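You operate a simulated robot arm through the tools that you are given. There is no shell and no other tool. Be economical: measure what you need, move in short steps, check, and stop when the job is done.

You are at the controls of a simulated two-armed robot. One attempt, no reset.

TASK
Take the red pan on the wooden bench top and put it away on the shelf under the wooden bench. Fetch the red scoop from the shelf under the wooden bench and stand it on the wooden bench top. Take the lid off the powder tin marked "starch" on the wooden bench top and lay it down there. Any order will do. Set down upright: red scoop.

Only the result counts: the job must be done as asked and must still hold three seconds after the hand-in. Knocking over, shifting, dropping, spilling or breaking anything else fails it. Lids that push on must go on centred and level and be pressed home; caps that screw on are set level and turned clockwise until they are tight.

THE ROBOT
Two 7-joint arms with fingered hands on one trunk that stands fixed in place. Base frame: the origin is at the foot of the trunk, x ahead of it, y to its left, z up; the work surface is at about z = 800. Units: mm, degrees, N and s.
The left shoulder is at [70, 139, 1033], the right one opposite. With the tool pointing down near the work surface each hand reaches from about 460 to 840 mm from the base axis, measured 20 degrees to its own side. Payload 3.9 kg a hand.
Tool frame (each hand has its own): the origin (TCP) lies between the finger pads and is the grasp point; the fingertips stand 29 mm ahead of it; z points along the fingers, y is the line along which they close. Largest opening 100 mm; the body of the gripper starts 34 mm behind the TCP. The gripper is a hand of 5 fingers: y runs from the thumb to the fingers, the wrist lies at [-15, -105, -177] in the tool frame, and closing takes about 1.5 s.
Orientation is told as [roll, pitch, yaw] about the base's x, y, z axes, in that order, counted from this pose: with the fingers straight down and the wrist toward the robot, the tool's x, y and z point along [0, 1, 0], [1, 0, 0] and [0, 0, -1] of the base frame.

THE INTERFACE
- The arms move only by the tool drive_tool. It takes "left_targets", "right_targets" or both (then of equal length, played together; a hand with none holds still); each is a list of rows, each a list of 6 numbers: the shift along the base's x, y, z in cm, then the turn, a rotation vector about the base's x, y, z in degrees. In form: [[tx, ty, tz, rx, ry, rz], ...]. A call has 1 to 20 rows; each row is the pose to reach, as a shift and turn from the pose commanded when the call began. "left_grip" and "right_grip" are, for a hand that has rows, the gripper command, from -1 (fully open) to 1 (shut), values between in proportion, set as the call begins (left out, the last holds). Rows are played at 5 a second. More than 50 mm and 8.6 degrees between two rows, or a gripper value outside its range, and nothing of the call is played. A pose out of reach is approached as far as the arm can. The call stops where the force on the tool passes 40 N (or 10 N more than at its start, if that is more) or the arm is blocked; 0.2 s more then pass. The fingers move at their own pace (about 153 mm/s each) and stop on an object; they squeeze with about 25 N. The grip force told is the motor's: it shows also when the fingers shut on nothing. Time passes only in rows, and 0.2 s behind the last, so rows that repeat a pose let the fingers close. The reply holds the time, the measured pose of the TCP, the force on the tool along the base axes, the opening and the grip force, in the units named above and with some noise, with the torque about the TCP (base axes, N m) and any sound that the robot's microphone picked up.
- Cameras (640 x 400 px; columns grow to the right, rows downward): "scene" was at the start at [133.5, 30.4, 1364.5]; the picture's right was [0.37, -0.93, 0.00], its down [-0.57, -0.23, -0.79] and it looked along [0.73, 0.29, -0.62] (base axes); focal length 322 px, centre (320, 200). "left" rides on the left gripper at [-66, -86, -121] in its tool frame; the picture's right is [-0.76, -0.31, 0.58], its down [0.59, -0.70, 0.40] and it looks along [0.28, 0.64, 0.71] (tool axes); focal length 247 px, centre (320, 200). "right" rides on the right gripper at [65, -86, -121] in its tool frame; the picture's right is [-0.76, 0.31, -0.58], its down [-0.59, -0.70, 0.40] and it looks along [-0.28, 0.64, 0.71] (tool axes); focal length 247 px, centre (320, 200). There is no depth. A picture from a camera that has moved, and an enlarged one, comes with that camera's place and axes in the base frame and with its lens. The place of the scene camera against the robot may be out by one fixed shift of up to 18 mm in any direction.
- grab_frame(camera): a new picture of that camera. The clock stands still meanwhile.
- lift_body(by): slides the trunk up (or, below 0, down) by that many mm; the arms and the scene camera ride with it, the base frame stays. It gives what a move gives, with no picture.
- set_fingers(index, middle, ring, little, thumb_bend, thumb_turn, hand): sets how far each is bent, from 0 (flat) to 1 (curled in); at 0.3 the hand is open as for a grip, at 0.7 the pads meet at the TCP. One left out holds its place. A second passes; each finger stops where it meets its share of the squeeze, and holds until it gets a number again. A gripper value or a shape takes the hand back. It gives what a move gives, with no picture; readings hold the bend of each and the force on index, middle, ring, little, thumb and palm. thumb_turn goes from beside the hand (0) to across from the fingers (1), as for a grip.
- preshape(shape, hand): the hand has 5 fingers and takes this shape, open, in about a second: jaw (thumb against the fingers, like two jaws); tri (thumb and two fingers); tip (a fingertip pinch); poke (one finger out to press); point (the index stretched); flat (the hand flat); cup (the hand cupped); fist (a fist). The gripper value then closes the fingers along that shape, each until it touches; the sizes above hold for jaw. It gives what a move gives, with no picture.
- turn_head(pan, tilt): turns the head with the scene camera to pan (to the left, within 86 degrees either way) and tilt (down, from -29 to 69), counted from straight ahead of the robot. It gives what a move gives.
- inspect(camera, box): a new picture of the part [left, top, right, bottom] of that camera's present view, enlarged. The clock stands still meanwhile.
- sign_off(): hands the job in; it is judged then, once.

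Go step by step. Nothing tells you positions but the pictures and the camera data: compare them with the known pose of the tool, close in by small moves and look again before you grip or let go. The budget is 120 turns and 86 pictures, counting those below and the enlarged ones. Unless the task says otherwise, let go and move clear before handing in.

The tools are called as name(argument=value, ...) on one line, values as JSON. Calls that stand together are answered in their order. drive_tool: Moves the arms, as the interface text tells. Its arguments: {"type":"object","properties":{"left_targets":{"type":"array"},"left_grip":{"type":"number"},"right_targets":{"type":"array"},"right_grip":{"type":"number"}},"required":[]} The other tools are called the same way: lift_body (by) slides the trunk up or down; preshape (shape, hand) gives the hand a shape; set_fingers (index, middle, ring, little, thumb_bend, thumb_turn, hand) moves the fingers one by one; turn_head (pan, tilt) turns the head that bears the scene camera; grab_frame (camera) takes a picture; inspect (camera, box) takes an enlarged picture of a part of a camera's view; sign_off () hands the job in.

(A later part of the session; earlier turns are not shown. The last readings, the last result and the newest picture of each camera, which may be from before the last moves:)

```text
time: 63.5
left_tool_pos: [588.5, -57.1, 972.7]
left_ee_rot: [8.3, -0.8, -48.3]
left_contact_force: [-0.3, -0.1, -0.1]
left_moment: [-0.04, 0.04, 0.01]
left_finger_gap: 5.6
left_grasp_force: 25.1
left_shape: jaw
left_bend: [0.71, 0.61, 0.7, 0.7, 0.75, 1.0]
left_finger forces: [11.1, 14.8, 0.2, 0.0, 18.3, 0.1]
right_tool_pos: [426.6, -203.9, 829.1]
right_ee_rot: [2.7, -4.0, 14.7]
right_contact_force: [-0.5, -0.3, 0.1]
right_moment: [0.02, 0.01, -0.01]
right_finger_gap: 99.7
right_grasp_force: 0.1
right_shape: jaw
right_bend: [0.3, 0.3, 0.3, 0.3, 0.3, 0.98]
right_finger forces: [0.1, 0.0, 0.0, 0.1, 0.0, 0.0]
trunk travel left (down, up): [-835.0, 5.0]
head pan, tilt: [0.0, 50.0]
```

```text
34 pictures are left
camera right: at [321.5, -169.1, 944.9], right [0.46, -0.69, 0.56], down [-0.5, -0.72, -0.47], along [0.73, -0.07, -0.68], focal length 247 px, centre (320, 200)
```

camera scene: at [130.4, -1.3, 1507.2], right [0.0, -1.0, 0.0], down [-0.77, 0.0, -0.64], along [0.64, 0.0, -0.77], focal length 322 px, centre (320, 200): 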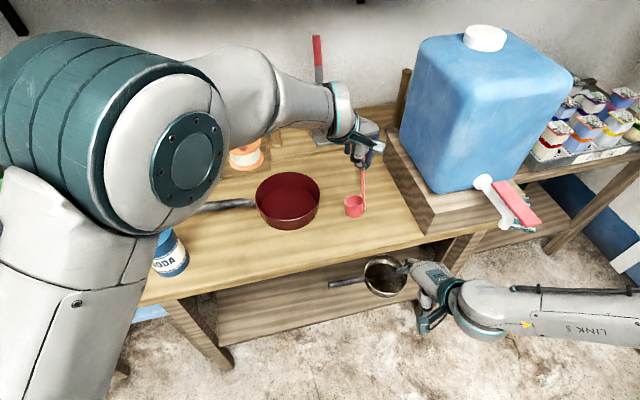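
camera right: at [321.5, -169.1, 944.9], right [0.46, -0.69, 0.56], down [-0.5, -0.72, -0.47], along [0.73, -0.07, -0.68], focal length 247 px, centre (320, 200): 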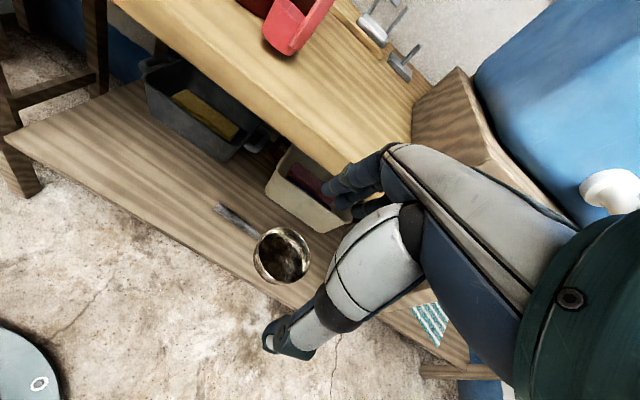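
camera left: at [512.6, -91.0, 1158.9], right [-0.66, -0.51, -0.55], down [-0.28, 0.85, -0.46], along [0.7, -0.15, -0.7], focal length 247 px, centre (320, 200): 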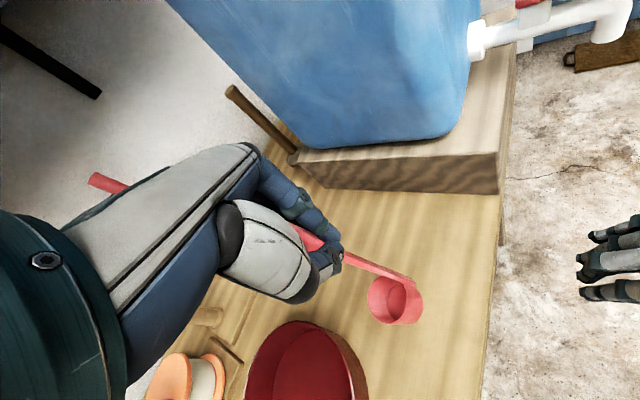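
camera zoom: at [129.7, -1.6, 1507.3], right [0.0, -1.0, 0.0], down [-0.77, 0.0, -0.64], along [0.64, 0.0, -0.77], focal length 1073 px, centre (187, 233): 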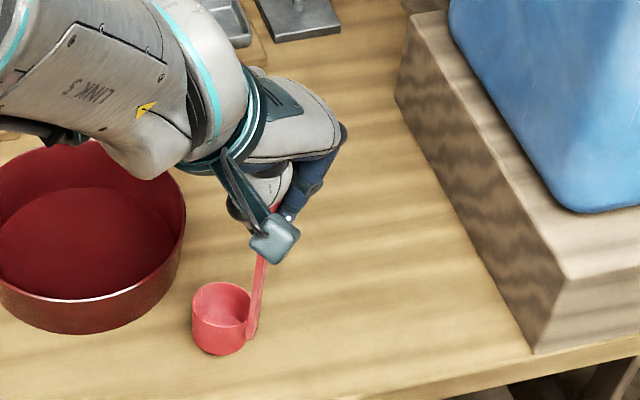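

drive_tool(left_targets=[[0, 0, 0, -3, 0, 0], [0, 0, 0, -6, 0, 0]])

inspect(camera="scene", box=[300, 150, 420, 240])

inspect(camera="right", box=[220, 0, 380, 100])

```text
time: 64.1
left_tool_pos: [590.0, -53.5, 972.6]
left_ee_rot: [3.9, -5.3, -47.7]
left_contact_force: [-0.5, 0.9, -1.4]
left_moment: [-0.03, -0.03, 0.03]
left_finger_gap: 5.5
left_grasp_force: 24.9
left_shape: jaw
left_bend: [0.71, 0.61, 0.7, 0.7, 0.75, 1.0]
left_finger forces: [10.8, 14.8, 0.1, 0.0, 18.4, 0.0]
right_tool_pos: [428.3, -202.8, 828.4]
right_ee_rot: [2.7, -4.1, 14.7]
right_contact_force: [0.0, 1.0, 0.0]
right_moment: [-0.04, 0.03, -0.01]
right_finger_gap: 99.7
right_grasp_force: 0.1
right_shape: jaw
right_bend: [0.3, 0.3, 0.3, 0.3, 0.3, 0.98]
right_finger forces: [0.1, 0.1, 0.1, 0.0, 0.1, 0.1]
trunk travel left (down, up): [-835.0, 5.0]
head pan, tilt: [0.0, 50.0]
```

```text
4.44 times, centred on (360, 195) of scene
camera zoom: at [130.7, -0.2, 1507.2], right [0.0, -1.0, 0.0], down [-0.77, 0.0, -0.64], along [0.64, 0.0, -0.77], focal length 1431 px, centre (142, 222)
```

zoom: 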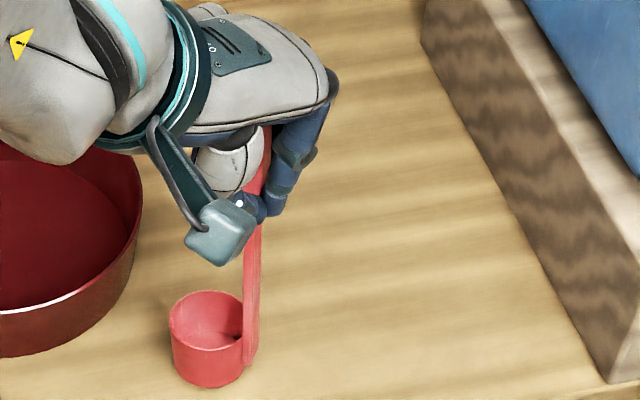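

```text
4.00 times, centred on (300, 50) of right
camera zoom: at [322.1, -168.2, 944.8], right [0.46, -0.69, 0.56], down [-0.5, -0.72, -0.47], along [0.73, -0.07, -0.68], focal length 988 px, centre (400, 800)
```

zoom: 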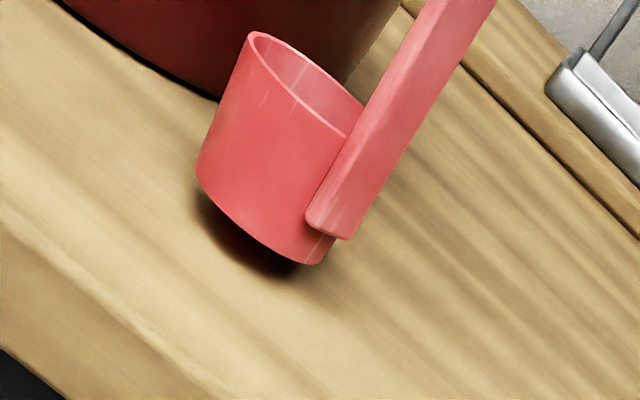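

From both views the scoop is vertical within about 3°. I'll lower it gently to contact.

drive_tool(left_targets=[[0, 0, -0.3, 0, 0, 0], [0, 0, -0.6, 0, 0, 0], [0, 0, -0.9, 0, 0, 0], [0, 0, -1.1, 0, 0, 0]])

inspect(camera="right", box=[220, 0, 380, 100])

```text
time: 65.1
left_tool_pos: [588.8, -54.4, 963.2]
left_ee_rot: [4.0, -5.4, -47.6]
left_contact_force: [0.3, -1.5, 8.8]
left_moment: [-0.08, -0.09, -0.03]
left_finger_gap: 6.0
left_grasp_force: 25.2
left_shape: jaw
left_bend: [0.71, 0.61, 0.7, 0.7, 0.76, 1.0]
left_finger forces: [12.9, 15.1, 0.0, 0.0, 19.9, 0.1]
right_tool_pos: [425.1, -203.9, 828.0]
right_ee_rot: [2.7, -4.2, 14.6]
right_contact_force: [-0.7, 0.9, 0.5]
right_moment: [0.0, 0.01, 0.0]
right_finger_gap: 99.9
right_grasp_force: 0.0
right_shape: jaw
right_bend: [0.3, 0.3, 0.3, 0.3, 0.3, 0.98]
right_finger forces: [0.1, 0.1, 0.0, 0.0, 0.0, 0.0]
trunk travel left (down, up): [-835.0, 5.0]
head pan, tilt: [0.0, 50.0]
```

```text
4.00 times, centred on (300, 50) of right
camera zoom: at [320.7, -169.2, 945.3], right [0.46, -0.69, 0.56], down [-0.5, -0.72, -0.48], along [0.73, -0.07, -0.68], focal length 988 px, centre (400, 800)
```

zoom: 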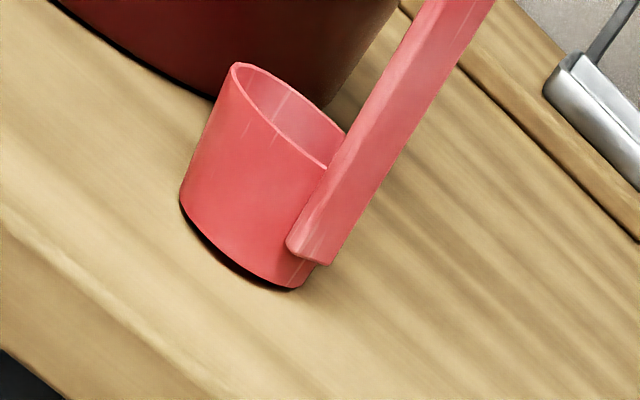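

It's in contact. I'll ease the pressure and open the fingers only slightly, so the handle stays caged while it settles.

drive_tool(left_targets=[[0, 0, 0.08, 0, 0, 0], [0, 0, 0.08, 0, 0, 0], [0, 0, 0.08, 0, 0, 0], [0, 0, 0.08, 0, 0, 0]], left_grip=0.65)

inspect(camera="right", box=[220, 0, 380, 100])

inspect(camera="scene", box=[300, 150, 420, 240])

```text
time: 66.1
left_tool_pos: [589.9, -54.2, 962.5]
left_ee_rot: [3.9, -5.2, -47.7]
left_contact_force: [-0.2, 0.1, 0.3]
left_moment: [0.01, 0.02, -0.02]
left_finger_gap: 17.4
left_grasp_force: 0.0
left_shape: jaw
left_bend: [0.61, 0.59, 0.73, 0.56, 0.54, 1.0]
left_finger forces: [0.0, 0.0, 0.0, 0.0, 0.3, 0.1]
right_tool_pos: [427.4, -203.7, 827.5]
right_ee_rot: [2.7, -4.1, 14.8]
right_contact_force: [0.6, -0.5, 0.6]
right_moment: [-0.01, 0.02, 0.0]
right_finger_gap: 99.8
right_grasp_force: 0.2
right_shape: jaw
right_bend: [0.3, 0.3, 0.3, 0.3, 0.3, 0.98]
right_finger forces: [0.0, 0.0, 0.0, 0.1, 0.0, 0.0]
trunk travel left (down, up): [-835.0, 5.0]
head pan, tilt: [0.0, 50.0]
```

```text
4.00 times, centred on (300, 50) of right
camera zoom: at [322.0, -169.0, 944.7], right [0.46, -0.69, 0.56], down [-0.5, -0.72, -0.47], along [0.73, -0.07, -0.68], focal length 988 px, centre (400, 800)
```

zoom: 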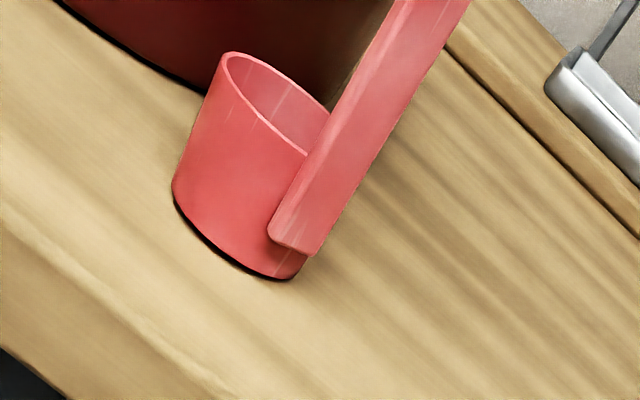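

```text
4.44 times, centred on (360, 195) of scene
camera zoom: at [130.4, -1.5, 1507.2], right [0.0, -1.0, 0.0], down [-0.77, 0.0, -0.64], along [0.64, 0.0, -0.77], focal length 1431 px, centre (142, 222)
```

zoom: 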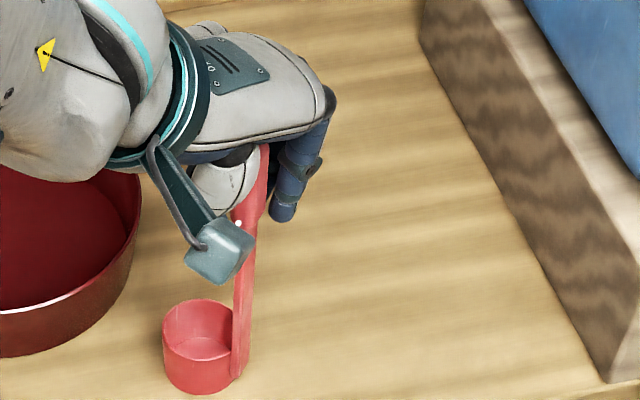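

It settled flat on its base. I'll open fully and rise straight up.

drive_tool(left_targets=[[0, 0, 0, 0, 0, 0], [0, 0, 0, 0, 0, 0], [0, 0, 0, 0, 0, 0], [0, 0, 0, 0, 0, 0], [0, 0, 2, 0, 0, 0], [0, 0, 4, 0, 0, 0], [0, 0, 7, 0, 0, 0], [0, 0, 10, 0, 0, 0], [0, 0, 12, 0, 0, 0]], left_grip=-1)

grab_frame(camera="scene")

```text
time: 68.3
left_tool_pos: [601.0, -37.0, 1099.0]
left_ee_rot: [1.4, -8.0, -44.7]
left_contact_force: [0.3, 0.1, -1.3]
left_moment: [0.02, 0.02, 0.01]
left_finger_gap: 99.8
left_grasp_force: 0.1
left_shape: jaw
left_bend: [0.3, 0.3, 0.3, 0.3, 0.3, 0.98]
left_finger forces: [0.0, 0.0, 0.0, 0.0, 0.0, 0.1]
right_tool_pos: [428.4, -203.4, 828.3]
right_ee_rot: [2.7, -4.1, 14.7]
right_contact_force: [0.2, -1.2, -0.6]
right_moment: [0.02, 0.03, 0.02]
right_finger_gap: 99.8
right_grasp_force: 0.0
right_shape: jaw
right_bend: [0.3, 0.3, 0.3, 0.3, 0.3, 0.98]
right_finger forces: [0.1, 0.0, 0.0, 0.0, 0.0, 0.0]
trunk travel left (down, up): [-835.0, 5.0]
head pan, tilt: [0.0, 50.0]
stopped in row 9 (left hand): the arm was blocked; the commanded pose is now the measured one
```

```text
28 pictures are left
camera scene: at [130.0, -1.6, 1507.3], right [0.0, -1.0, 0.0], down [-0.77, 0.0, -0.64], along [0.64, 0.0, -0.77], focal length 322 px, centre (320, 200)
```

scene: 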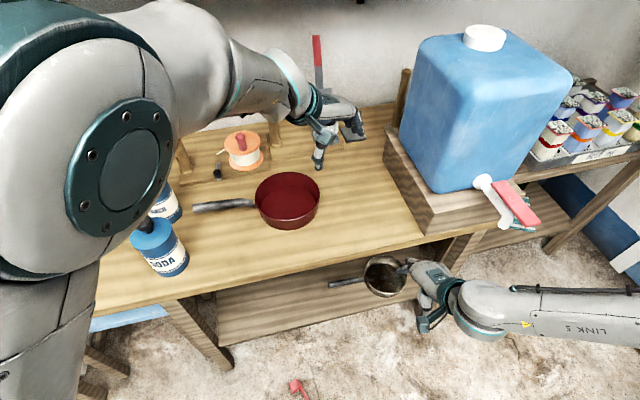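

The scoop was flicked off by the opening fingers and now lies on the floor near the base, at about (378, 91). I'll recover it on the next trip down. Since the left hand is over the bench, I'll take the pan by its handle first and turn the hand upright toward it.

drive_tool(left_targets=[[0, 4, 0, 1.5, 2.2, 0], [1, 8, 0, 3, 4.4, 0], [2, 12, 0, 4.6, 6.7, 0], [3, 16, 0, 4.6, 6.7, 0], [4, 20, 0, 4.6, 6.7, 0], [5, 24, 0, 4.6, 6.7, 0]])

drive_tool(left_targets=[[0, 0, -1, 0, 0, 8], [0, 0, -2, 0, 0, 16], [0, 0, -3, 0, 0, 24], [0, 0, -4, 0, 0, 32], [0, 0, -5, 0, 0, 40], [0, 0, -6, 0, 0, 48], [0, 0, -8, 0, 0, 56], [0, 0, -10, 0, 0, 58.7]])

grab_frame(camera="left")

```text
time: 69.7
left_tool_pos: [650.2, 202.4, 1095.5]
left_ee_rot: [-0.1, 0.3, -45.0]
left_contact_force: [0.6, 0.3, -0.3]
left_moment: [-0.04, -0.01, -0.01]
left_finger_gap: 100.0
left_grasp_force: 0.1
left_shape: jaw
left_bend: [0.3, 0.3, 0.3, 0.3, 0.3, 0.98]
left_finger forces: [0.0, 0.1, 0.1, 0.0, 0.0, 0.0]
right_tool_pos: [428.7, -201.5, 827.3]
right_ee_rot: [2.6, -3.9, 14.7]
right_contact_force: [0.9, 0.3, 0.5]
right_moment: [0.0, 0.02, 0.02]
right_finger_gap: 100.0
right_grasp_force: 0.2
right_shape: jaw
right_bend: [0.3, 0.3, 0.3, 0.3, 0.3, 0.98]
right_finger forces: [0.0, 0.1, 0.1, 0.1, 0.1, 0.0]
trunk travel left (down, up): [-835.0, 5.0]
head pan, tilt: [0.0, 50.0]
```

```text
time: 71.5
left_tool_pos: [646.8, 217.5, 986.0]
left_ee_rot: [-0.5, 1.5, 15.6]
left_contact_force: [0.0, -0.5, 0.1]
left_moment: [-0.02, -0.01, 0.03]
left_finger_gap: 100.0
left_grasp_force: 0.0
left_shape: jaw
left_bend: [0.3, 0.3, 0.3, 0.3, 0.3, 0.98]
left_finger forces: [0.0, 0.0, 0.1, 0.0, 0.1, 0.0]
right_tool_pos: [427.0, -203.9, 827.7]
right_ee_rot: [2.7, -4.1, 14.7]
right_contact_force: [0.0, 0.3, 0.9]
right_moment: [0.03, 0.02, 0.01]
right_finger_gap: 100.1
right_grasp_force: 0.0
right_shape: jaw
right_bend: [0.3, 0.3, 0.3, 0.3, 0.3, 0.98]
right_finger forces: [0.1, 0.0, 0.0, 0.0, 0.0, 0.0]
trunk travel left (down, up): [-835.0, 5.0]
head pan, tilt: [0.0, 50.0]
```

```text
27 pictures are left
camera left: at [583.9, 132.4, 1110.1], right [-0.11, -0.82, -0.56], down [-0.84, 0.37, -0.38], along [0.52, 0.43, -0.73], focal length 247 px, centre (320, 200)
```

left: 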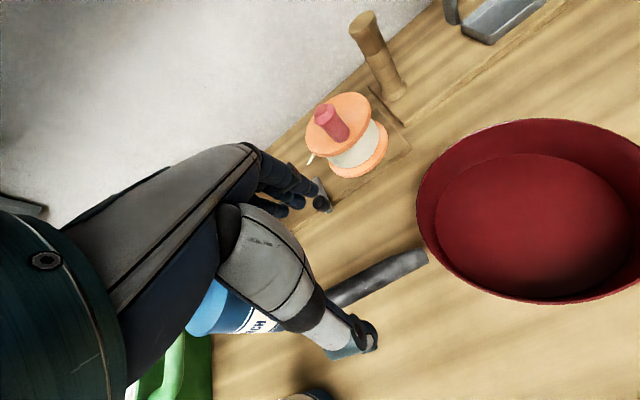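

The handle passes about 3 mm beside the hand's centre line. I'll lower the left hand over it to z≈850 and check.

drive_tool(left_targets=[[-0.1, -0.8, -3, 0.5, -1.5, 0], [-0.2, -0.8, -7, 0.5, -1.5, 0], [-0.2, -0.8, -10.5, 0.5, -1.5, 0], [-0.2, -0.8, -13.6, 0.5, -1.5, 0]])

inspect(camera="left", box=[240, 180, 480, 360])

```text
time: 72.5
left_tool_pos: [647.9, 192.3, 861.6]
left_ee_rot: [0.2, -1.3, 13.6]
left_contact_force: [0.4, -0.1, 0.2]
left_moment: [-0.01, 0.02, -0.03]
left_finger_gap: 99.7
left_grasp_force: 0.1
left_shape: jaw
left_bend: [0.3, 0.3, 0.3, 0.3, 0.3, 0.98]
left_finger forces: [0.0, 0.0, 0.1, 0.1, 0.0, 0.0]
right_tool_pos: [427.8, -204.0, 828.6]
right_ee_rot: [2.7, -4.1, 14.7]
right_contact_force: [-0.2, -1.1, -0.2]
right_moment: [-0.01, 0.0, 0.02]
right_finger_gap: 100.0
right_grasp_force: 0.1
right_shape: jaw
right_bend: [0.3, 0.3, 0.3, 0.3, 0.3, 0.98]
right_finger forces: [0.1, 0.0, 0.0, 0.0, 0.0, 0.0]
trunk travel left (down, up): [-835.0, 5.0]
head pan, tilt: [0.0, 50.0]
```

```text
2.22 times, centred on (360, 270) of left
camera zoom: at [577.3, 106.9, 979.9], right [-0.11, -0.8, -0.59], down [-0.81, 0.41, -0.41], along [0.57, 0.43, -0.7], focal length 549 px, centre (231, 44)
```

zoom: 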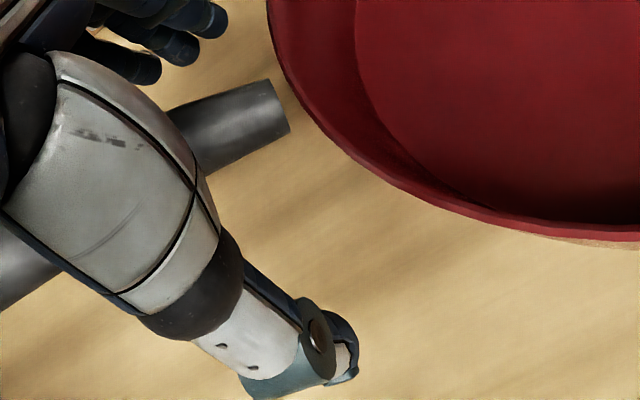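

The handle runs right through the grasp point. I'll lower about 8 mm and close.

drive_tool(left_targets=[[0, 0.4, -0.8, 0, 0, 0], [0, 0.4, -0.8, 0, 0, 0], [0, 0.4, -0.8, 0, 0, 0]])

drive_tool(left_targets=[[0, 0, 0, 0, 0, 0], [0, 0, 0, 0, 0, 0], [0, 0, 0, 0, 0, 0], [0, 0, 0, 0, 0, 0], [0, 0, 0, 0, 0, 0], [0, 0, 0, 0, 0, 0], [0, 0, 0, 0, 0, 0], [0, 0, 0, 0, 0, 0]], left_grip=1)

drive_tool(left_targets=[[0, 0, 0.6, 0, 0, 0], [0, 0, 1.2, 0, 0, 0], [0, 0, 2, 0, 0, 0], [0, 0, 2, 0, 0, 0]])

turn_head(pan=12, tilt=50)

grab_frame(camera="scene")

```text
time: 73.3
left_tool_pos: [648.0, 197.1, 853.6]
left_ee_rot: [0.1, -1.3, 13.8]
left_contact_force: [1.0, 0.4, -0.1]
left_moment: [-0.02, 0.03, 0.02]
left_finger_gap: 99.9
left_grasp_force: 0.0
left_shape: jaw
left_bend: [0.3, 0.3, 0.3, 0.3, 0.3, 0.98]
left_finger forces: [0.0, 0.0, 0.0, 0.0, 0.0, 0.0]
right_tool_pos: [427.8, -202.9, 827.2]
right_ee_rot: [2.7, -4.1, 14.7]
right_contact_force: [-0.8, -0.2, -0.6]
right_moment: [0.01, -0.05, -0.01]
right_finger_gap: 100.3
right_grasp_force: 0.0
right_shape: jaw
right_bend: [0.3, 0.3, 0.3, 0.3, 0.3, 0.98]
right_finger forces: [0.0, 0.0, 0.0, 0.1, 0.1, 0.0]
trunk travel left (down, up): [-835.0, 5.0]
head pan, tilt: [0.0, 50.0]
```

```text
time: 75.1
left_tool_pos: [647.7, 196.4, 853.1]
left_ee_rot: [0.1, -1.4, 13.8]
left_contact_force: [-1.5, -0.7, -2.9]
left_moment: [0.05, -0.03, -0.04]
left_finger_gap: 15.0
left_grasp_force: 25.3
left_shape: jaw
left_bend: [0.76, 0.73, 0.72, 0.57, 0.76, 1.0]
left_finger forces: [10.6, 1.9, 0.1, 1.8, 17.3, 0.1]
right_tool_pos: [427.6, -203.6, 827.0]
right_ee_rot: [2.7, -4.1, 14.7]
right_contact_force: [-1.2, 0.3, 0.6]
right_moment: [-0.01, 0.03, -0.01]
right_finger_gap: 99.6
right_grasp_force: 0.0
right_shape: jaw
right_bend: [0.3, 0.3, 0.3, 0.3, 0.3, 0.98]
right_finger forces: [0.0, 0.0, 0.0, 0.1, 0.1, 0.0]
trunk travel left (down, up): [-835.0, 5.0]
head pan, tilt: [0.0, 50.0]
```

```text
time: 76.1
left_tool_pos: [648.3, 198.2, 873.9]
left_ee_rot: [0.1, -1.3, 13.9]
left_contact_force: [-0.3, -1.0, -3.1]
left_moment: [0.03, 0.03, -0.02]
left_finger_gap: 14.7
left_grasp_force: 24.6
left_shape: jaw
left_bend: [0.76, 0.73, 0.72, 0.58, 0.77, 1.0]
left_finger forces: [11.6, 0.7, 0.1, 1.6, 15.0, 0.1]
right_tool_pos: [427.5, -203.7, 828.3]
right_ee_rot: [2.7, -4.2, 14.7]
right_contact_force: [-0.7, 0.2, -0.4]
right_moment: [-0.04, -0.01, -0.02]
right_finger_gap: 100.1
right_grasp_force: 0.0
right_shape: jaw
right_bend: [0.3, 0.3, 0.3, 0.3, 0.3, 0.98]
right_finger forces: [0.0, 0.0, 0.1, 0.0, 0.1, 0.0]
trunk travel left (down, up): [-835.0, 5.0]
head pan, tilt: [0.0, 50.0]
```

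```text
time: 76.8
left_tool_pos: [649.0, 198.8, 873.2]
left_ee_rot: [0.1, -1.2, 13.8]
left_contact_force: [0.6, 0.1, -2.3]
left_moment: [0.07, 0.03, -0.02]
left_finger_gap: 14.8
left_grasp_force: 25.1
left_shape: jaw
left_bend: [0.76, 0.73, 0.72, 0.58, 0.77, 1.0]
left_finger forces: [11.7, 0.6, 0.1, 1.5, 14.9, 0.0]
right_tool_pos: [427.1, -203.0, 827.4]
right_ee_rot: [2.7, -4.2, 14.7]
right_contact_force: [-0.4, -0.1, -0.6]
right_moment: [0.03, -0.02, -0.01]
right_finger_gap: 100.1
right_grasp_force: 0.1
right_shape: jaw
right_bend: [0.3, 0.3, 0.3, 0.3, 0.3, 0.98]
right_finger forces: [0.0, 0.0, 0.1, 0.0, 0.0, 0.0]
trunk travel left (down, up): [-835.0, 5.0]
head pan, tilt: [12.0, 50.0]
```

```text
25 pictures are left
camera scene: at [129.0, 14.7, 1507.2], right [0.21, -0.98, 0.0], down [-0.75, -0.16, -0.64], along [0.63, 0.13, -0.77], focal length 322 px, centre (320, 200)
```

scene: 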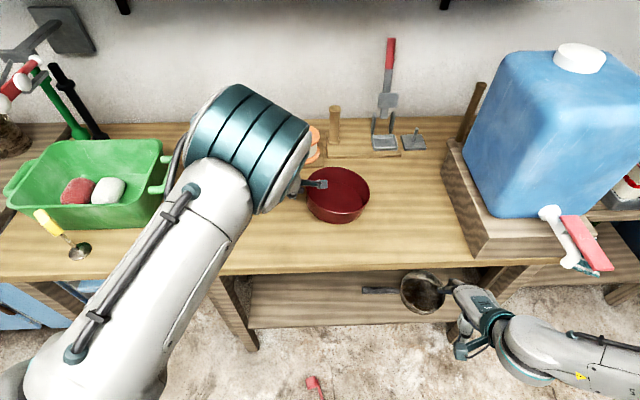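

I'll check from the left camera whether the pan lifted level.

grab_frame(camera="left")

```text
24 pictures are left
camera left: at [577.8, 112.7, 992.2], right [-0.1, -0.8, -0.58], down [-0.81, 0.41, -0.41], along [0.57, 0.43, -0.7], focal length 247 px, centre (320, 200)
```

left: 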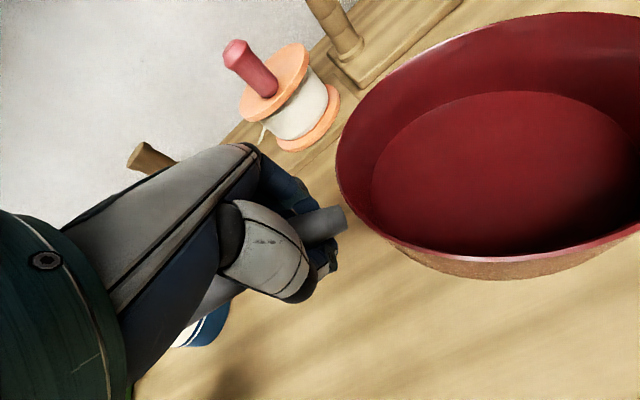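

drive_tool(left_targets=[[0, 0, 1.5, 0, 0, 0], [0, 0, 3, 0, 0, 0], [0, 0, 4.5, 0, 0, 0], [0, 0, 6, 0, 0, 0], [0, 0, 6, 0, 0, 0]])

grab_frame(camera="scene")

```text
time: 78.0
left_tool_pos: [647.9, 199.0, 934.1]
left_ee_rot: [0.1, -1.2, 13.7]
left_contact_force: [0.8, -0.5, -3.5]
left_moment: [0.13, 0.09, -0.04]
left_finger_gap: 13.7
left_grasp_force: 25.4
left_shape: jaw
left_bend: [0.76, 0.73, 0.72, 0.62, 0.78, 1.0]
left_finger forces: [9.5, 0.0, 0.0, 0.9, 12.2, 1.0]
right_tool_pos: [429.1, -203.1, 827.6]
right_ee_rot: [2.8, -4.1, 14.7]
right_contact_force: [-0.6, -0.2, -0.5]
right_moment: [0.0, 0.0, 0.02]
right_finger_gap: 100.1
right_grasp_force: 0.1
right_shape: jaw
right_bend: [0.3, 0.3, 0.3, 0.3, 0.3, 0.98]
right_finger forces: [0.1, 0.1, 0.1, 0.1, 0.0, 0.0]
trunk travel left (down, up): [-835.0, 5.0]
head pan, tilt: [12.0, 50.0]
```

```text
23 pictures are left
camera scene: at [129.6, 14.6, 1507.1], right [0.21, -0.98, 0.0], down [-0.75, -0.16, -0.64], along [0.63, 0.13, -0.77], focal length 322 px, centre (320, 200)
```

scene: 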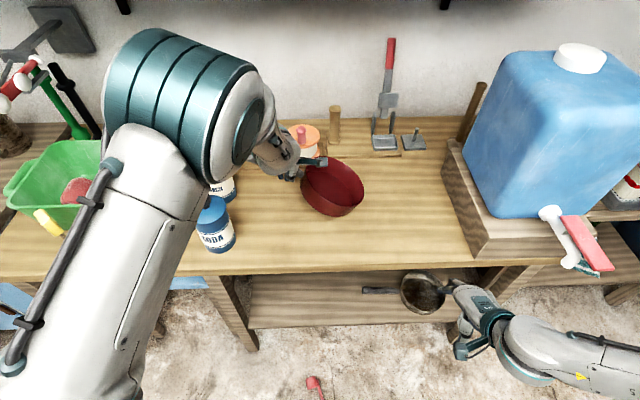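

The pan pivots in the grip, though the palm reading shows the handle resting between curled fingers and palm. I'll set it back down, lower the hand until the palm sits on the handle, and close the fingers under it for a power grip.

drive_tool(left_targets=[[0, 0, -2, 0, 0, 0], [0, 0, -4, 0, 0, 0], [0, 0, -6, 0, 0, 0], [0, 0, -7.5, 0, 0, 0], [0, 0, -8, 0, 0, 0]])

drive_tool(left_targets=[[0, 0, 0, 0, 0, 0], [0, 0, 0, 0, 0, 0], [0, 0, 0, 0, 0, 0], [0, 0, 0, 0, 0, 0], [0, 0.3, -0.6, 0, 0, 0], [0, 0.6, -1.2, 0, 0, 0], [0, 1, -1.6, 0, 0, 0]], left_grip=-0.4)

inspect(camera="left", box=[200, 130, 440, 330])

```text
time: 79.2
left_tool_pos: [647.6, 198.4, 853.0]
left_ee_rot: [0.1, -1.3, 13.8]
left_contact_force: [-0.1, 0.9, -1.8]
left_moment: [-0.11, -0.07, -0.05]
left_finger_gap: 13.8
left_grasp_force: 25.2
left_shape: jaw
left_bend: [0.77, 0.74, 0.72, 0.61, 0.8, 1.0]
left_finger forces: [5.7, 0.0, 0.0, 2.0, 7.7, 0.0]
right_tool_pos: [426.9, -202.6, 827.9]
right_ee_rot: [2.7, -4.2, 14.7]
right_contact_force: [-0.2, -0.4, 0.2]
right_moment: [-0.01, -0.03, 0.0]
right_finger_gap: 99.6
right_grasp_force: 0.1
right_shape: jaw
right_bend: [0.3, 0.3, 0.3, 0.3, 0.3, 0.98]
right_finger forces: [0.1, 0.0, 0.0, 0.0, 0.1, 0.0]
trunk travel left (down, up): [-835.0, 5.0]
head pan, tilt: [12.0, 50.0]
```

```text
time: 80.8
left_tool_pos: [648.2, 208.3, 837.0]
left_ee_rot: [0.1, -1.3, 13.8]
left_contact_force: [0.8, -0.7, 0.4]
left_moment: [0.01, -0.03, 0.01]
left_finger_gap: 70.1
left_grasp_force: 0.1
left_shape: jaw
left_bend: [0.41, 0.36, 0.26, 0.41, 0.31, 0.99]
left_finger forces: [0.0, 0.1, 0.0, 0.1, 0.0, 0.0]
right_tool_pos: [426.8, -203.5, 827.8]
right_ee_rot: [2.6, -4.1, 14.7]
right_contact_force: [-0.3, 0.6, -0.1]
right_moment: [0.02, 0.0, 0.01]
right_finger_gap: 99.7
right_grasp_force: 0.1
right_shape: jaw
right_bend: [0.3, 0.3, 0.3, 0.3, 0.3, 0.98]
right_finger forces: [0.0, 0.0, 0.1, 0.0, 0.0, 0.0]
trunk travel left (down, up): [-835.0, 5.0]
head pan, tilt: [12.0, 50.0]
```

```text
2.00 times, centred on (320, 230) of left
camera zoom: at [577.8, 123.1, 956.9], right [-0.1, -0.8, -0.59], down [-0.81, 0.41, -0.41], along [0.57, 0.43, -0.7], focal length 494 px, centre (320, 140)
```

zoom: 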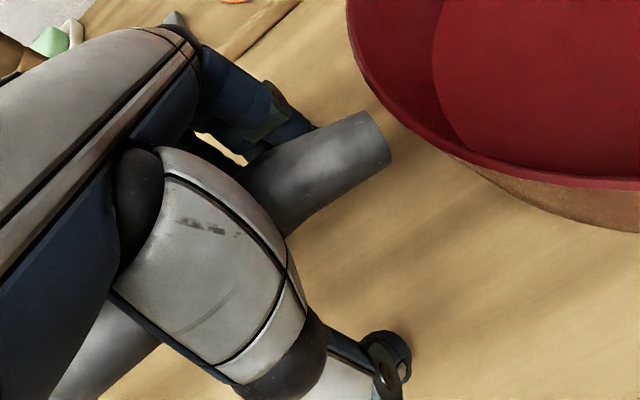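

No palm contact yet. I'll lower 5 mm more and close.

drive_tool(left_targets=[[0, 0, -0.5, 0, 0, 0], [0, 0, -0.5, 0, 0, 0]])

drive_tool(left_targets=[[0, 0, 0, 0, 0, 0], [0, 0, 0, 0, 0, 0], [0, 0, 0, 0, 0, 0], [0, 0, 0, 0, 0, 0], [0, 0, 0, 0, 0, 0], [0, 0, 0, 0, 0, 0], [0, 0, 0, 0, 0, 0], [0, 0, 0, 0, 0, 0]], left_grip=1)

set_fingers(hand="left", index=1, middle=1, ring=1, little=1, thumb_bend=1)

```text
time: 81.4
left_tool_pos: [648.2, 208.5, 833.5]
left_ee_rot: [0.2, -1.2, 13.8]
left_contact_force: [-0.3, 0.7, 0.6]
left_moment: [-0.04, -0.02, -0.03]
left_finger_gap: 69.7
left_grasp_force: 0.1
left_shape: jaw
left_bend: [0.41, 0.36, 0.26, 0.41, 0.31, 0.99]
left_finger forces: [0.1, 0.0, 0.0, 0.0, 0.0, 0.0]
right_tool_pos: [427.4, -204.2, 827.0]
right_ee_rot: [2.7, -4.1, 14.7]
right_contact_force: [-0.3, -0.3, -0.6]
right_moment: [0.01, -0.07, 0.0]
right_finger_gap: 99.8
right_grasp_force: 0.0
right_shape: jaw
right_bend: [0.3, 0.3, 0.3, 0.3, 0.3, 0.98]
right_finger forces: [0.1, 0.0, 0.1, 0.0, 0.1, 0.1]
trunk travel left (down, up): [-835.0, 5.0]
head pan, tilt: [12.0, 50.0]
```

```text
time: 83.2
left_tool_pos: [648.8, 208.6, 832.6]
left_ee_rot: [0.1, -1.2, 13.9]
left_contact_force: [-0.4, -0.1, -0.1]
left_moment: [0.01, -0.05, -0.08]
left_finger_gap: 0.0
left_grasp_force: 24.7
left_shape: jaw
left_bend: [0.69, 0.7, 0.7, 0.7, 0.7, 1.0]
left_finger forces: [3.0, 0.1, 0.1, 2.6, 6.9, 0.1]
right_tool_pos: [428.5, -203.4, 827.5]
right_ee_rot: [2.6, -4.1, 14.7]
right_contact_force: [-0.1, 0.4, 0.6]
right_moment: [-0.05, -0.01, 0.02]
right_finger_gap: 100.1
right_grasp_force: 0.0
right_shape: jaw
right_bend: [0.3, 0.3, 0.3, 0.3, 0.3, 0.98]
right_finger forces: [0.1, 0.1, 0.0, 0.1, 0.0, 0.0]
trunk travel left (down, up): [-835.0, 5.0]
head pan, tilt: [12.0, 50.0]
```

```text
time: 84.2
left_tool_pos: [649.6, 208.3, 832.8]
left_ee_rot: [0.1, -1.3, 13.8]
left_contact_force: [-0.8, 0.3, -1.6]
left_moment: [-0.02, 0.0, -0.11]
left_finger_gap: 5.3
left_grasp_force: 9.7
left_shape: fingers
left_bend: [0.85, 0.98, 1.0, 0.99, 0.93, 1.0]
left_finger forces: [0.0, 0.0, 1.8, 9.8, 2.0, 6.9]
right_tool_pos: [427.6, -205.4, 827.5]
right_ee_rot: [2.7, -4.1, 14.7]
right_contact_force: [-0.4, -0.3, -0.7]
right_moment: [0.04, 0.0, -0.04]
right_finger_gap: 100.1
right_grasp_force: 0.1
right_shape: jaw
right_bend: [0.3, 0.3, 0.3, 0.3, 0.3, 0.98]
right_finger forces: [0.1, 0.1, 0.0, 0.0, 0.0, 0.0]
trunk travel left (down, up): [-835.0, 5.0]
head pan, tilt: [12.0, 50.0]
```

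The handle is now enclosed, with the palm at 6.9 N and the little finger at 9.8 N. I'll lift 5 cm and look.

drive_tool(left_targets=[[0, 0, 1.5, 0, 0, 0], [0, 0, 3, 0, 0, 0], [0, 0, 5, 0, 0, 0], [0, 0, 7, 0, 0, 0], [0, 0, 7, 0, 0, 0]])

grab_frame(camera="scene")

```text
time: 85.4
left_tool_pos: [649.9, 208.4, 903.2]
left_ee_rot: [0.2, -1.3, 13.9]
left_contact_force: [-0.2, -0.7, -4.2]
left_moment: [0.21, 0.13, 0.01]
left_finger_gap: 4.7
left_grasp_force: 13.2
left_shape: fingers
left_bend: [0.88, 0.99, 0.99, 0.99, 0.96, 1.0]
left_finger forces: [0.0, 0.0, 4.3, 11.2, 0.0, 10.9]
right_tool_pos: [428.0, -202.4, 826.5]
right_ee_rot: [2.7, -4.0, 14.7]
right_contact_force: [0.2, 0.4, -0.4]
right_moment: [-0.02, 0.0, -0.01]
right_finger_gap: 100.1
right_grasp_force: 0.1
right_shape: jaw
right_bend: [0.3, 0.3, 0.3, 0.3, 0.3, 0.98]
right_finger forces: [0.0, 0.0, 0.0, 0.0, 0.0, 0.0]
trunk travel left (down, up): [-835.0, 5.0]
head pan, tilt: [12.0, 50.0]
```

```text
21 pictures are left
camera scene: at [129.7, 14.8, 1507.1], right [0.21, -0.98, 0.0], down [-0.75, -0.16, -0.64], along [0.63, 0.13, -0.77], focal length 322 px, centre (320, 200)
```

scene: 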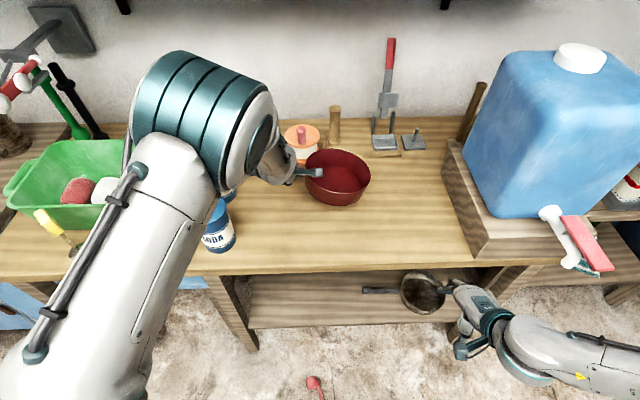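

The pan now holds nearly level. I'll draw it back toward the front edge, keeping right of the soda tin.

drive_tool(left_targets=[[-2, -1, 1, 0, 0, 0], [-6, -2.5, 1, 0, 0, 0], [-10, -4, 1, 0, 0, -3], [-14, -5, 1, 0, 0, -6], [-18, -6, 1, 0, 0, -10], [-21, -6.5, 1, 0, 0, -14]])

grab_frame(camera="scene")

```text
time: 86.8
left_tool_pos: [437.7, 142.1, 916.0]
left_ee_rot: [0.3, -1.5, -0.4]
left_contact_force: [-0.1, 0.6, -3.3]
left_moment: [0.16, 0.03, 0.01]
left_finger_gap: 5.1
left_grasp_force: 12.4
left_shape: fingers
left_bend: [0.89, 0.99, 0.99, 0.99, 0.96, 1.0]
left_finger forces: [0.0, 0.1, 4.0, 10.7, 0.1, 10.6]
right_tool_pos: [427.0, -203.5, 827.8]
right_ee_rot: [2.6, -4.1, 14.8]
right_contact_force: [0.0, -0.9, -0.5]
right_moment: [0.01, 0.01, 0.01]
right_finger_gap: 99.9
right_grasp_force: 0.0
right_shape: jaw
right_bend: [0.3, 0.3, 0.3, 0.3, 0.3, 0.98]
right_finger forces: [0.1, 0.0, 0.0, 0.1, 0.0, 0.0]
trunk travel left (down, up): [-835.0, 5.0]
head pan, tilt: [12.0, 50.0]
```

```text
20 pictures are left
camera scene: at [128.5, 15.2, 1507.2], right [0.21, -0.98, 0.0], down [-0.75, -0.16, -0.64], along [0.63, 0.13, -0.77], focal length 322 px, centre (320, 200)
```

scene: 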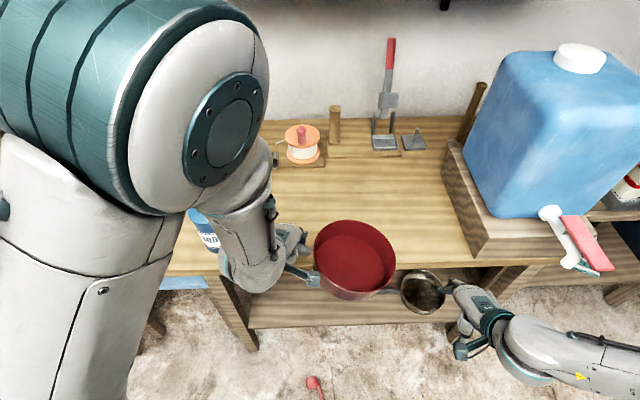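

The pan is level and crossing the edge. I'll continue back until it clears the bench front, and shift the right hand farther right.

drive_tool(left_targets=[[-2.5, 0.5, -1, 0, 0, -3], [-5, 1, -2, 0, 0, -7], [-7.5, 1.5, -3, 0, 0, -11], [-10, 2, -4, 0, 0, -15], [-11, 2, -5, 0, 0, -18]], right_targets=[[0, -1.5, 0, 0, 0, 0], [0, -3, 0, 0, 0, 0], [0, -4.5, 0, 0, 0, 0], [0, -6, 0, 0, 0, 0], [0, -7, 0, 0, 0, 0]])

grab_frame(camera="scene")

```text
time: 88.0
left_tool_pos: [352.2, 166.6, 841.3]
left_ee_rot: [0.0, -1.2, -18.3]
left_contact_force: [0.3, -0.3, -2.7]
left_moment: [0.21, -0.01, 0.01]
left_finger_gap: 5.0
left_grasp_force: 13.7
left_shape: fingers
left_bend: [0.89, 0.99, 0.99, 0.99, 0.96, 1.0]
left_finger forces: [0.0, 0.1, 4.7, 11.0, 0.0, 11.2]
left hand out of reach, approached as far as the arm can: row 2, 3, 4, 5
right_tool_pos: [428.0, -273.0, 827.0]
right_ee_rot: [2.6, -4.1, 14.7]
right_contact_force: [-1.1, -1.3, -0.5]
right_moment: [-0.04, 0.01, 0.0]
right_finger_gap: 100.1
right_grasp_force: 0.0
right_shape: jaw
right_bend: [0.3, 0.3, 0.3, 0.3, 0.3, 0.98]
right_finger forces: [0.1, 0.0, 0.0, 0.0, 0.0, 0.0]
trunk travel left (down, up): [-835.0, 5.0]
head pan, tilt: [12.0, 50.0]
```

```text
19 pictures are left
camera scene: at [129.1, 14.6, 1507.2], right [0.21, -0.98, 0.0], down [-0.75, -0.16, -0.64], along [0.63, 0.13, -0.77], focal length 322 px, centre (320, 200)
```

scene: 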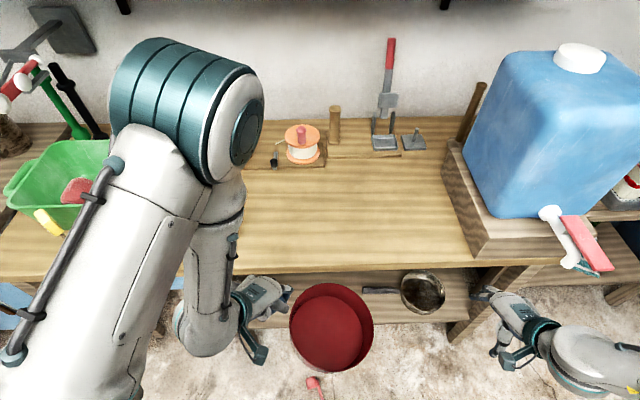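

The pan hangs clear in front of the bench, but the elbow rides high over it. I'll shift the hand left and lower so the elbow swings out to the side, as on the first trip.

drive_tool(left_targets=[[0, 3, -2, 0, 0, 0], [-0.5, 6, -4, 0, 0, 0], [-1, 9, -6, 0, 0, 0], [-2, 12, -8, 0, 0, 0], [-2.5, 14, -10, 0, 0, 0]])

grab_frame(camera="scene")

```text
time: 89.2
left_tool_pos: [327.3, 305.7, 739.6]
left_ee_rot: [0.1, -1.3, -18.3]
left_contact_force: [-0.8, -0.5, -3.7]
left_moment: [0.2, 0.04, -0.01]
left_finger_gap: 4.9
left_grasp_force: 13.3
left_shape: fingers
left_bend: [0.89, 0.99, 0.99, 0.99, 0.96, 1.0]
left_finger forces: [0.0, 0.0, 4.8, 11.1, 0.1, 11.5]
right_tool_pos: [427.4, -271.2, 827.6]
right_ee_rot: [2.6, -4.1, 14.6]
right_contact_force: [0.0, 0.1, -0.7]
right_moment: [0.01, -0.01, 0.05]
right_finger_gap: 100.0
right_grasp_force: 0.0
right_shape: jaw
right_bend: [0.3, 0.3, 0.3, 0.3, 0.3, 0.98]
right_finger forces: [0.1, 0.0, 0.1, 0.0, 0.1, 0.0]
trunk travel left (down, up): [-835.0, 5.0]
head pan, tilt: [12.0, 50.0]
```

```text
18 pictures are left
camera scene: at [129.0, 15.6, 1507.2], right [0.21, -0.98, 0.0], down [-0.75, -0.16, -0.64], along [0.63, 0.13, -0.77], focal length 322 px, centre (320, 200)
```

scene: 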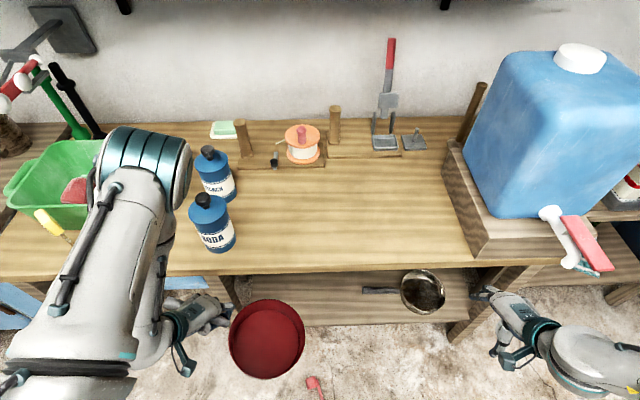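

The elbow is still high and close over the bench edge. I'll yaw the hand to its side limit, which should swing the elbow outward, and check.

drive_tool(left_targets=[[1, 0, 0, 0, 0, -8], [2, 0.5, 0, 0, 0, -16], [3, 1, 0, 0, 0, -24], [4, 1.5, 0, 0, 0, -32], [4.5, 2, 0, 0, 0, -40]])

grab_frame(camera="scene")

```text
time: 90.4
left_tool_pos: [371.4, 322.1, 742.9]
left_ee_rot: [0.3, -1.2, -58.3]
left_contact_force: [-13.5, -9.1, 9.3]
left_moment: [1.79, -1.44, 0.59]
left_finger_gap: 4.3
left_grasp_force: 23.8
left_shape: fingers
left_bend: [0.89, 0.99, 0.99, 0.99, 0.96, 1.0]
left_finger forces: [1.2, 6.9, 2.2, 9.8, 0.0, 27.1]
right_tool_pos: [425.7, -272.8, 827.9]
right_ee_rot: [2.7, -4.3, 14.7]
right_contact_force: [1.1, 0.5, 0.3]
right_moment: [-0.01, -0.01, 0.0]
right_finger_gap: 99.8
right_grasp_force: 0.2
right_shape: jaw
right_bend: [0.3, 0.3, 0.3, 0.3, 0.3, 0.98]
right_finger forces: [0.1, 0.1, 0.1, 0.1, 0.0, 0.0]
trunk travel left (down, up): [-835.0, 5.0]
head pan, tilt: [12.0, 50.0]
```

```text
17 pictures are left
camera scene: at [125.1, 11.7, 1507.8], right [0.21, -0.98, 0.0], down [-0.75, -0.16, -0.65], along [0.63, 0.14, -0.76], focal length 322 px, centre (320, 200)
```

scene: 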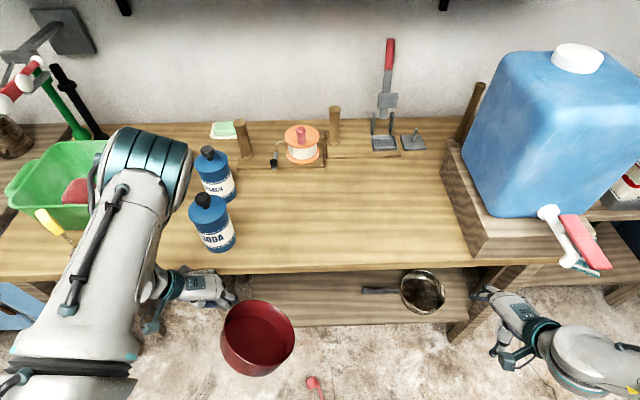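

The pan touched the robot's own body, so I'll back the yaw off at once. I'll keep the elbow-up shape and lower the hand relative to the shoulder, so the elbow draws back from the bench edge.

drive_tool(left_targets=[[0, -0.5, 0, 0, 0, 8], [0, -1, 0, 0, 0, 16], [-0.5, -1.5, 0, 0, 0, 24], [-1, -2, 0, 0, 0, 32], [-2, -2.5, 0, 0, 0, 40], [-3, -3, 0, 0, 0, 46]])

drive_tool(left_targets=[[0, 0, -4, 0, 0, 0], [0, 0, -8, 0, 0, 0], [0, 0, -12, 0, 0, 0], [0, 0, -15, 0, 0, 0]])

grab_frame(camera="scene")

```text
time: 91.8
left_tool_pos: [344.0, 293.7, 740.4]
left_ee_rot: [0.1, -1.3, -12.3]
left_contact_force: [0.0, 0.6, -2.8]
left_moment: [0.22, 0.05, 0.01]
left_finger_gap: 4.7
left_grasp_force: 11.0
left_shape: fingers
left_bend: [0.89, 0.99, 0.99, 0.99, 0.96, 1.0]
left_finger forces: [0.1, 0.6, 2.8, 9.7, 0.1, 8.9]
right_tool_pos: [427.8, -272.0, 827.1]
right_ee_rot: [2.7, -4.1, 14.8]
right_contact_force: [0.2, 0.1, 0.6]
right_moment: [0.02, 0.02, 0.0]
right_finger_gap: 100.0
right_grasp_force: 0.0
right_shape: jaw
right_bend: [0.3, 0.3, 0.3, 0.3, 0.3, 0.98]
right_finger forces: [0.1, 0.1, 0.0, 0.0, 0.0, 0.1]
trunk travel left (down, up): [-835.0, 5.0]
head pan, tilt: [12.0, 50.0]
```

```text
time: 92.8
left_tool_pos: [342.6, 294.8, 590.1]
left_ee_rot: [0.0, -1.3, -12.1]
left_contact_force: [0.7, 0.2, -3.0]
left_moment: [0.22, 0.05, 0.04]
left_finger_gap: 4.7
left_grasp_force: 10.8
left_shape: fingers
left_bend: [0.89, 0.99, 0.99, 0.99, 0.96, 1.0]
left_finger forces: [0.0, 0.4, 3.0, 9.7, 0.0, 9.2]
right_tool_pos: [427.2, -271.5, 826.5]
right_ee_rot: [2.7, -4.1, 14.7]
right_contact_force: [0.4, 0.0, -0.5]
right_moment: [-0.01, 0.0, 0.01]
right_finger_gap: 99.9
right_grasp_force: 0.1
right_shape: jaw
right_bend: [0.3, 0.3, 0.3, 0.3, 0.3, 0.98]
right_finger forces: [0.0, 0.1, 0.1, 0.0, 0.0, 0.0]
trunk travel left (down, up): [-835.0, 5.0]
head pan, tilt: [12.0, 50.0]
```

```text
16 pictures are left
camera scene: at [129.2, 15.4, 1507.2], right [0.21, -0.98, 0.0], down [-0.75, -0.16, -0.64], along [0.63, 0.13, -0.77], focal length 322 px, centre (320, 200)
```

scene: 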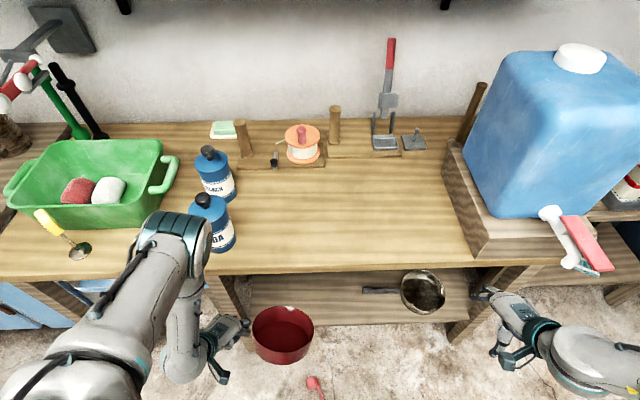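

The elbow has drawn back. I'll lower the hand another 10 cm relative to the shoulder for margin, then lower the trunk.

drive_tool(left_targets=[[-0.5, 0, -4, 0, 0, 0], [-1, 0, -8, 0, 0, 0], [-1.5, 0, -11, 0, 0, 0]])

lift_body(by=-200)

lift_body(by=-140)

grab_frame(camera="scene")

```text
time: 93.6
left_tool_pos: [327.5, 294.2, 479.2]
left_ee_rot: [0.1, -1.3, -12.1]
left_contact_force: [0.5, 0.9, -4.1]
left_moment: [0.21, 0.05, 0.07]
left_finger_gap: 4.8
left_grasp_force: 11.1
left_shape: fingers
left_bend: [0.89, 0.99, 0.99, 0.99, 0.96, 1.0]
left_finger forces: [0.0, 0.2, 2.8, 9.4, 0.0, 9.0]
right_tool_pos: [428.4, -271.7, 827.9]
right_ee_rot: [2.6, -4.1, 14.7]
right_contact_force: [-0.2, 0.2, -0.3]
right_moment: [0.03, 0.0, -0.01]
right_finger_gap: 99.6
right_grasp_force: 0.1
right_shape: jaw
right_bend: [0.3, 0.3, 0.3, 0.3, 0.3, 0.98]
right_finger forces: [0.1, 0.2, 0.1, 0.1, 0.0, 0.0]
trunk travel left (down, up): [-835.0, 5.0]
head pan, tilt: [12.0, 50.0]
```

```text
time: 95.8
left_tool_pos: [328.2, 293.0, 278.6]
left_ee_rot: [0.1, -1.3, -12.3]
left_contact_force: [0.1, 0.2, -3.7]
left_moment: [0.23, 0.08, 0.01]
left_finger_gap: 4.8
left_grasp_force: 11.0
left_shape: fingers
left_bend: [0.89, 0.99, 0.99, 0.99, 0.96, 1.0]
left_finger forces: [0.1, 0.1, 2.8, 9.4, 0.0, 9.2]
right_tool_pos: [428.0, -273.2, 626.8]
right_ee_rot: [2.8, -4.1, 14.6]
right_contact_force: [0.4, -0.4, 0.0]
right_moment: [0.01, -0.02, 0.02]
right_finger_gap: 99.7
right_grasp_force: 0.0
right_shape: jaw
right_bend: [0.3, 0.3, 0.3, 0.3, 0.3, 0.98]
right_finger forces: [0.0, 0.0, 0.1, 0.0, 0.0, 0.0]
trunk travel left (down, up): [-635.0, 205.0]
head pan, tilt: [12.0, 50.0]
```

```text
time: 97.5
left_tool_pos: [329.1, 295.1, 140.8]
left_ee_rot: [0.1, -1.3, -12.1]
left_contact_force: [0.5, 0.3, -3.8]
left_moment: [0.2, 0.08, 0.01]
left_finger_gap: 4.8
left_grasp_force: 10.9
left_shape: fingers
left_bend: [0.89, 0.99, 0.99, 0.99, 0.96, 1.0]
left_finger forces: [0.0, 0.1, 2.8, 9.5, 0.0, 9.2]
right_tool_pos: [427.5, -271.6, 486.7]
right_ee_rot: [2.6, -4.1, 14.6]
right_contact_force: [0.4, 0.5, 0.3]
right_moment: [-0.02, -0.04, -0.03]
right_finger_gap: 99.7
right_grasp_force: 0.1
right_shape: jaw
right_bend: [0.3, 0.3, 0.3, 0.3, 0.3, 0.98]
right_finger forces: [0.1, 0.0, 0.0, 0.0, 0.1, 0.0]
trunk travel left (down, up): [-495.0, 345.0]
head pan, tilt: [12.0, 50.0]
```

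```text
15 pictures are left
camera scene: at [128.6, 14.8, 1167.3], right [0.21, -0.98, 0.0], down [-0.75, -0.16, -0.64], along [0.63, 0.13, -0.77], focal length 322 px, centre (320, 200)
```

scene: 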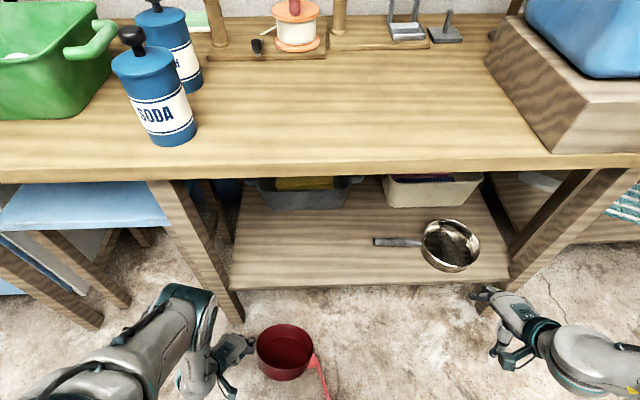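

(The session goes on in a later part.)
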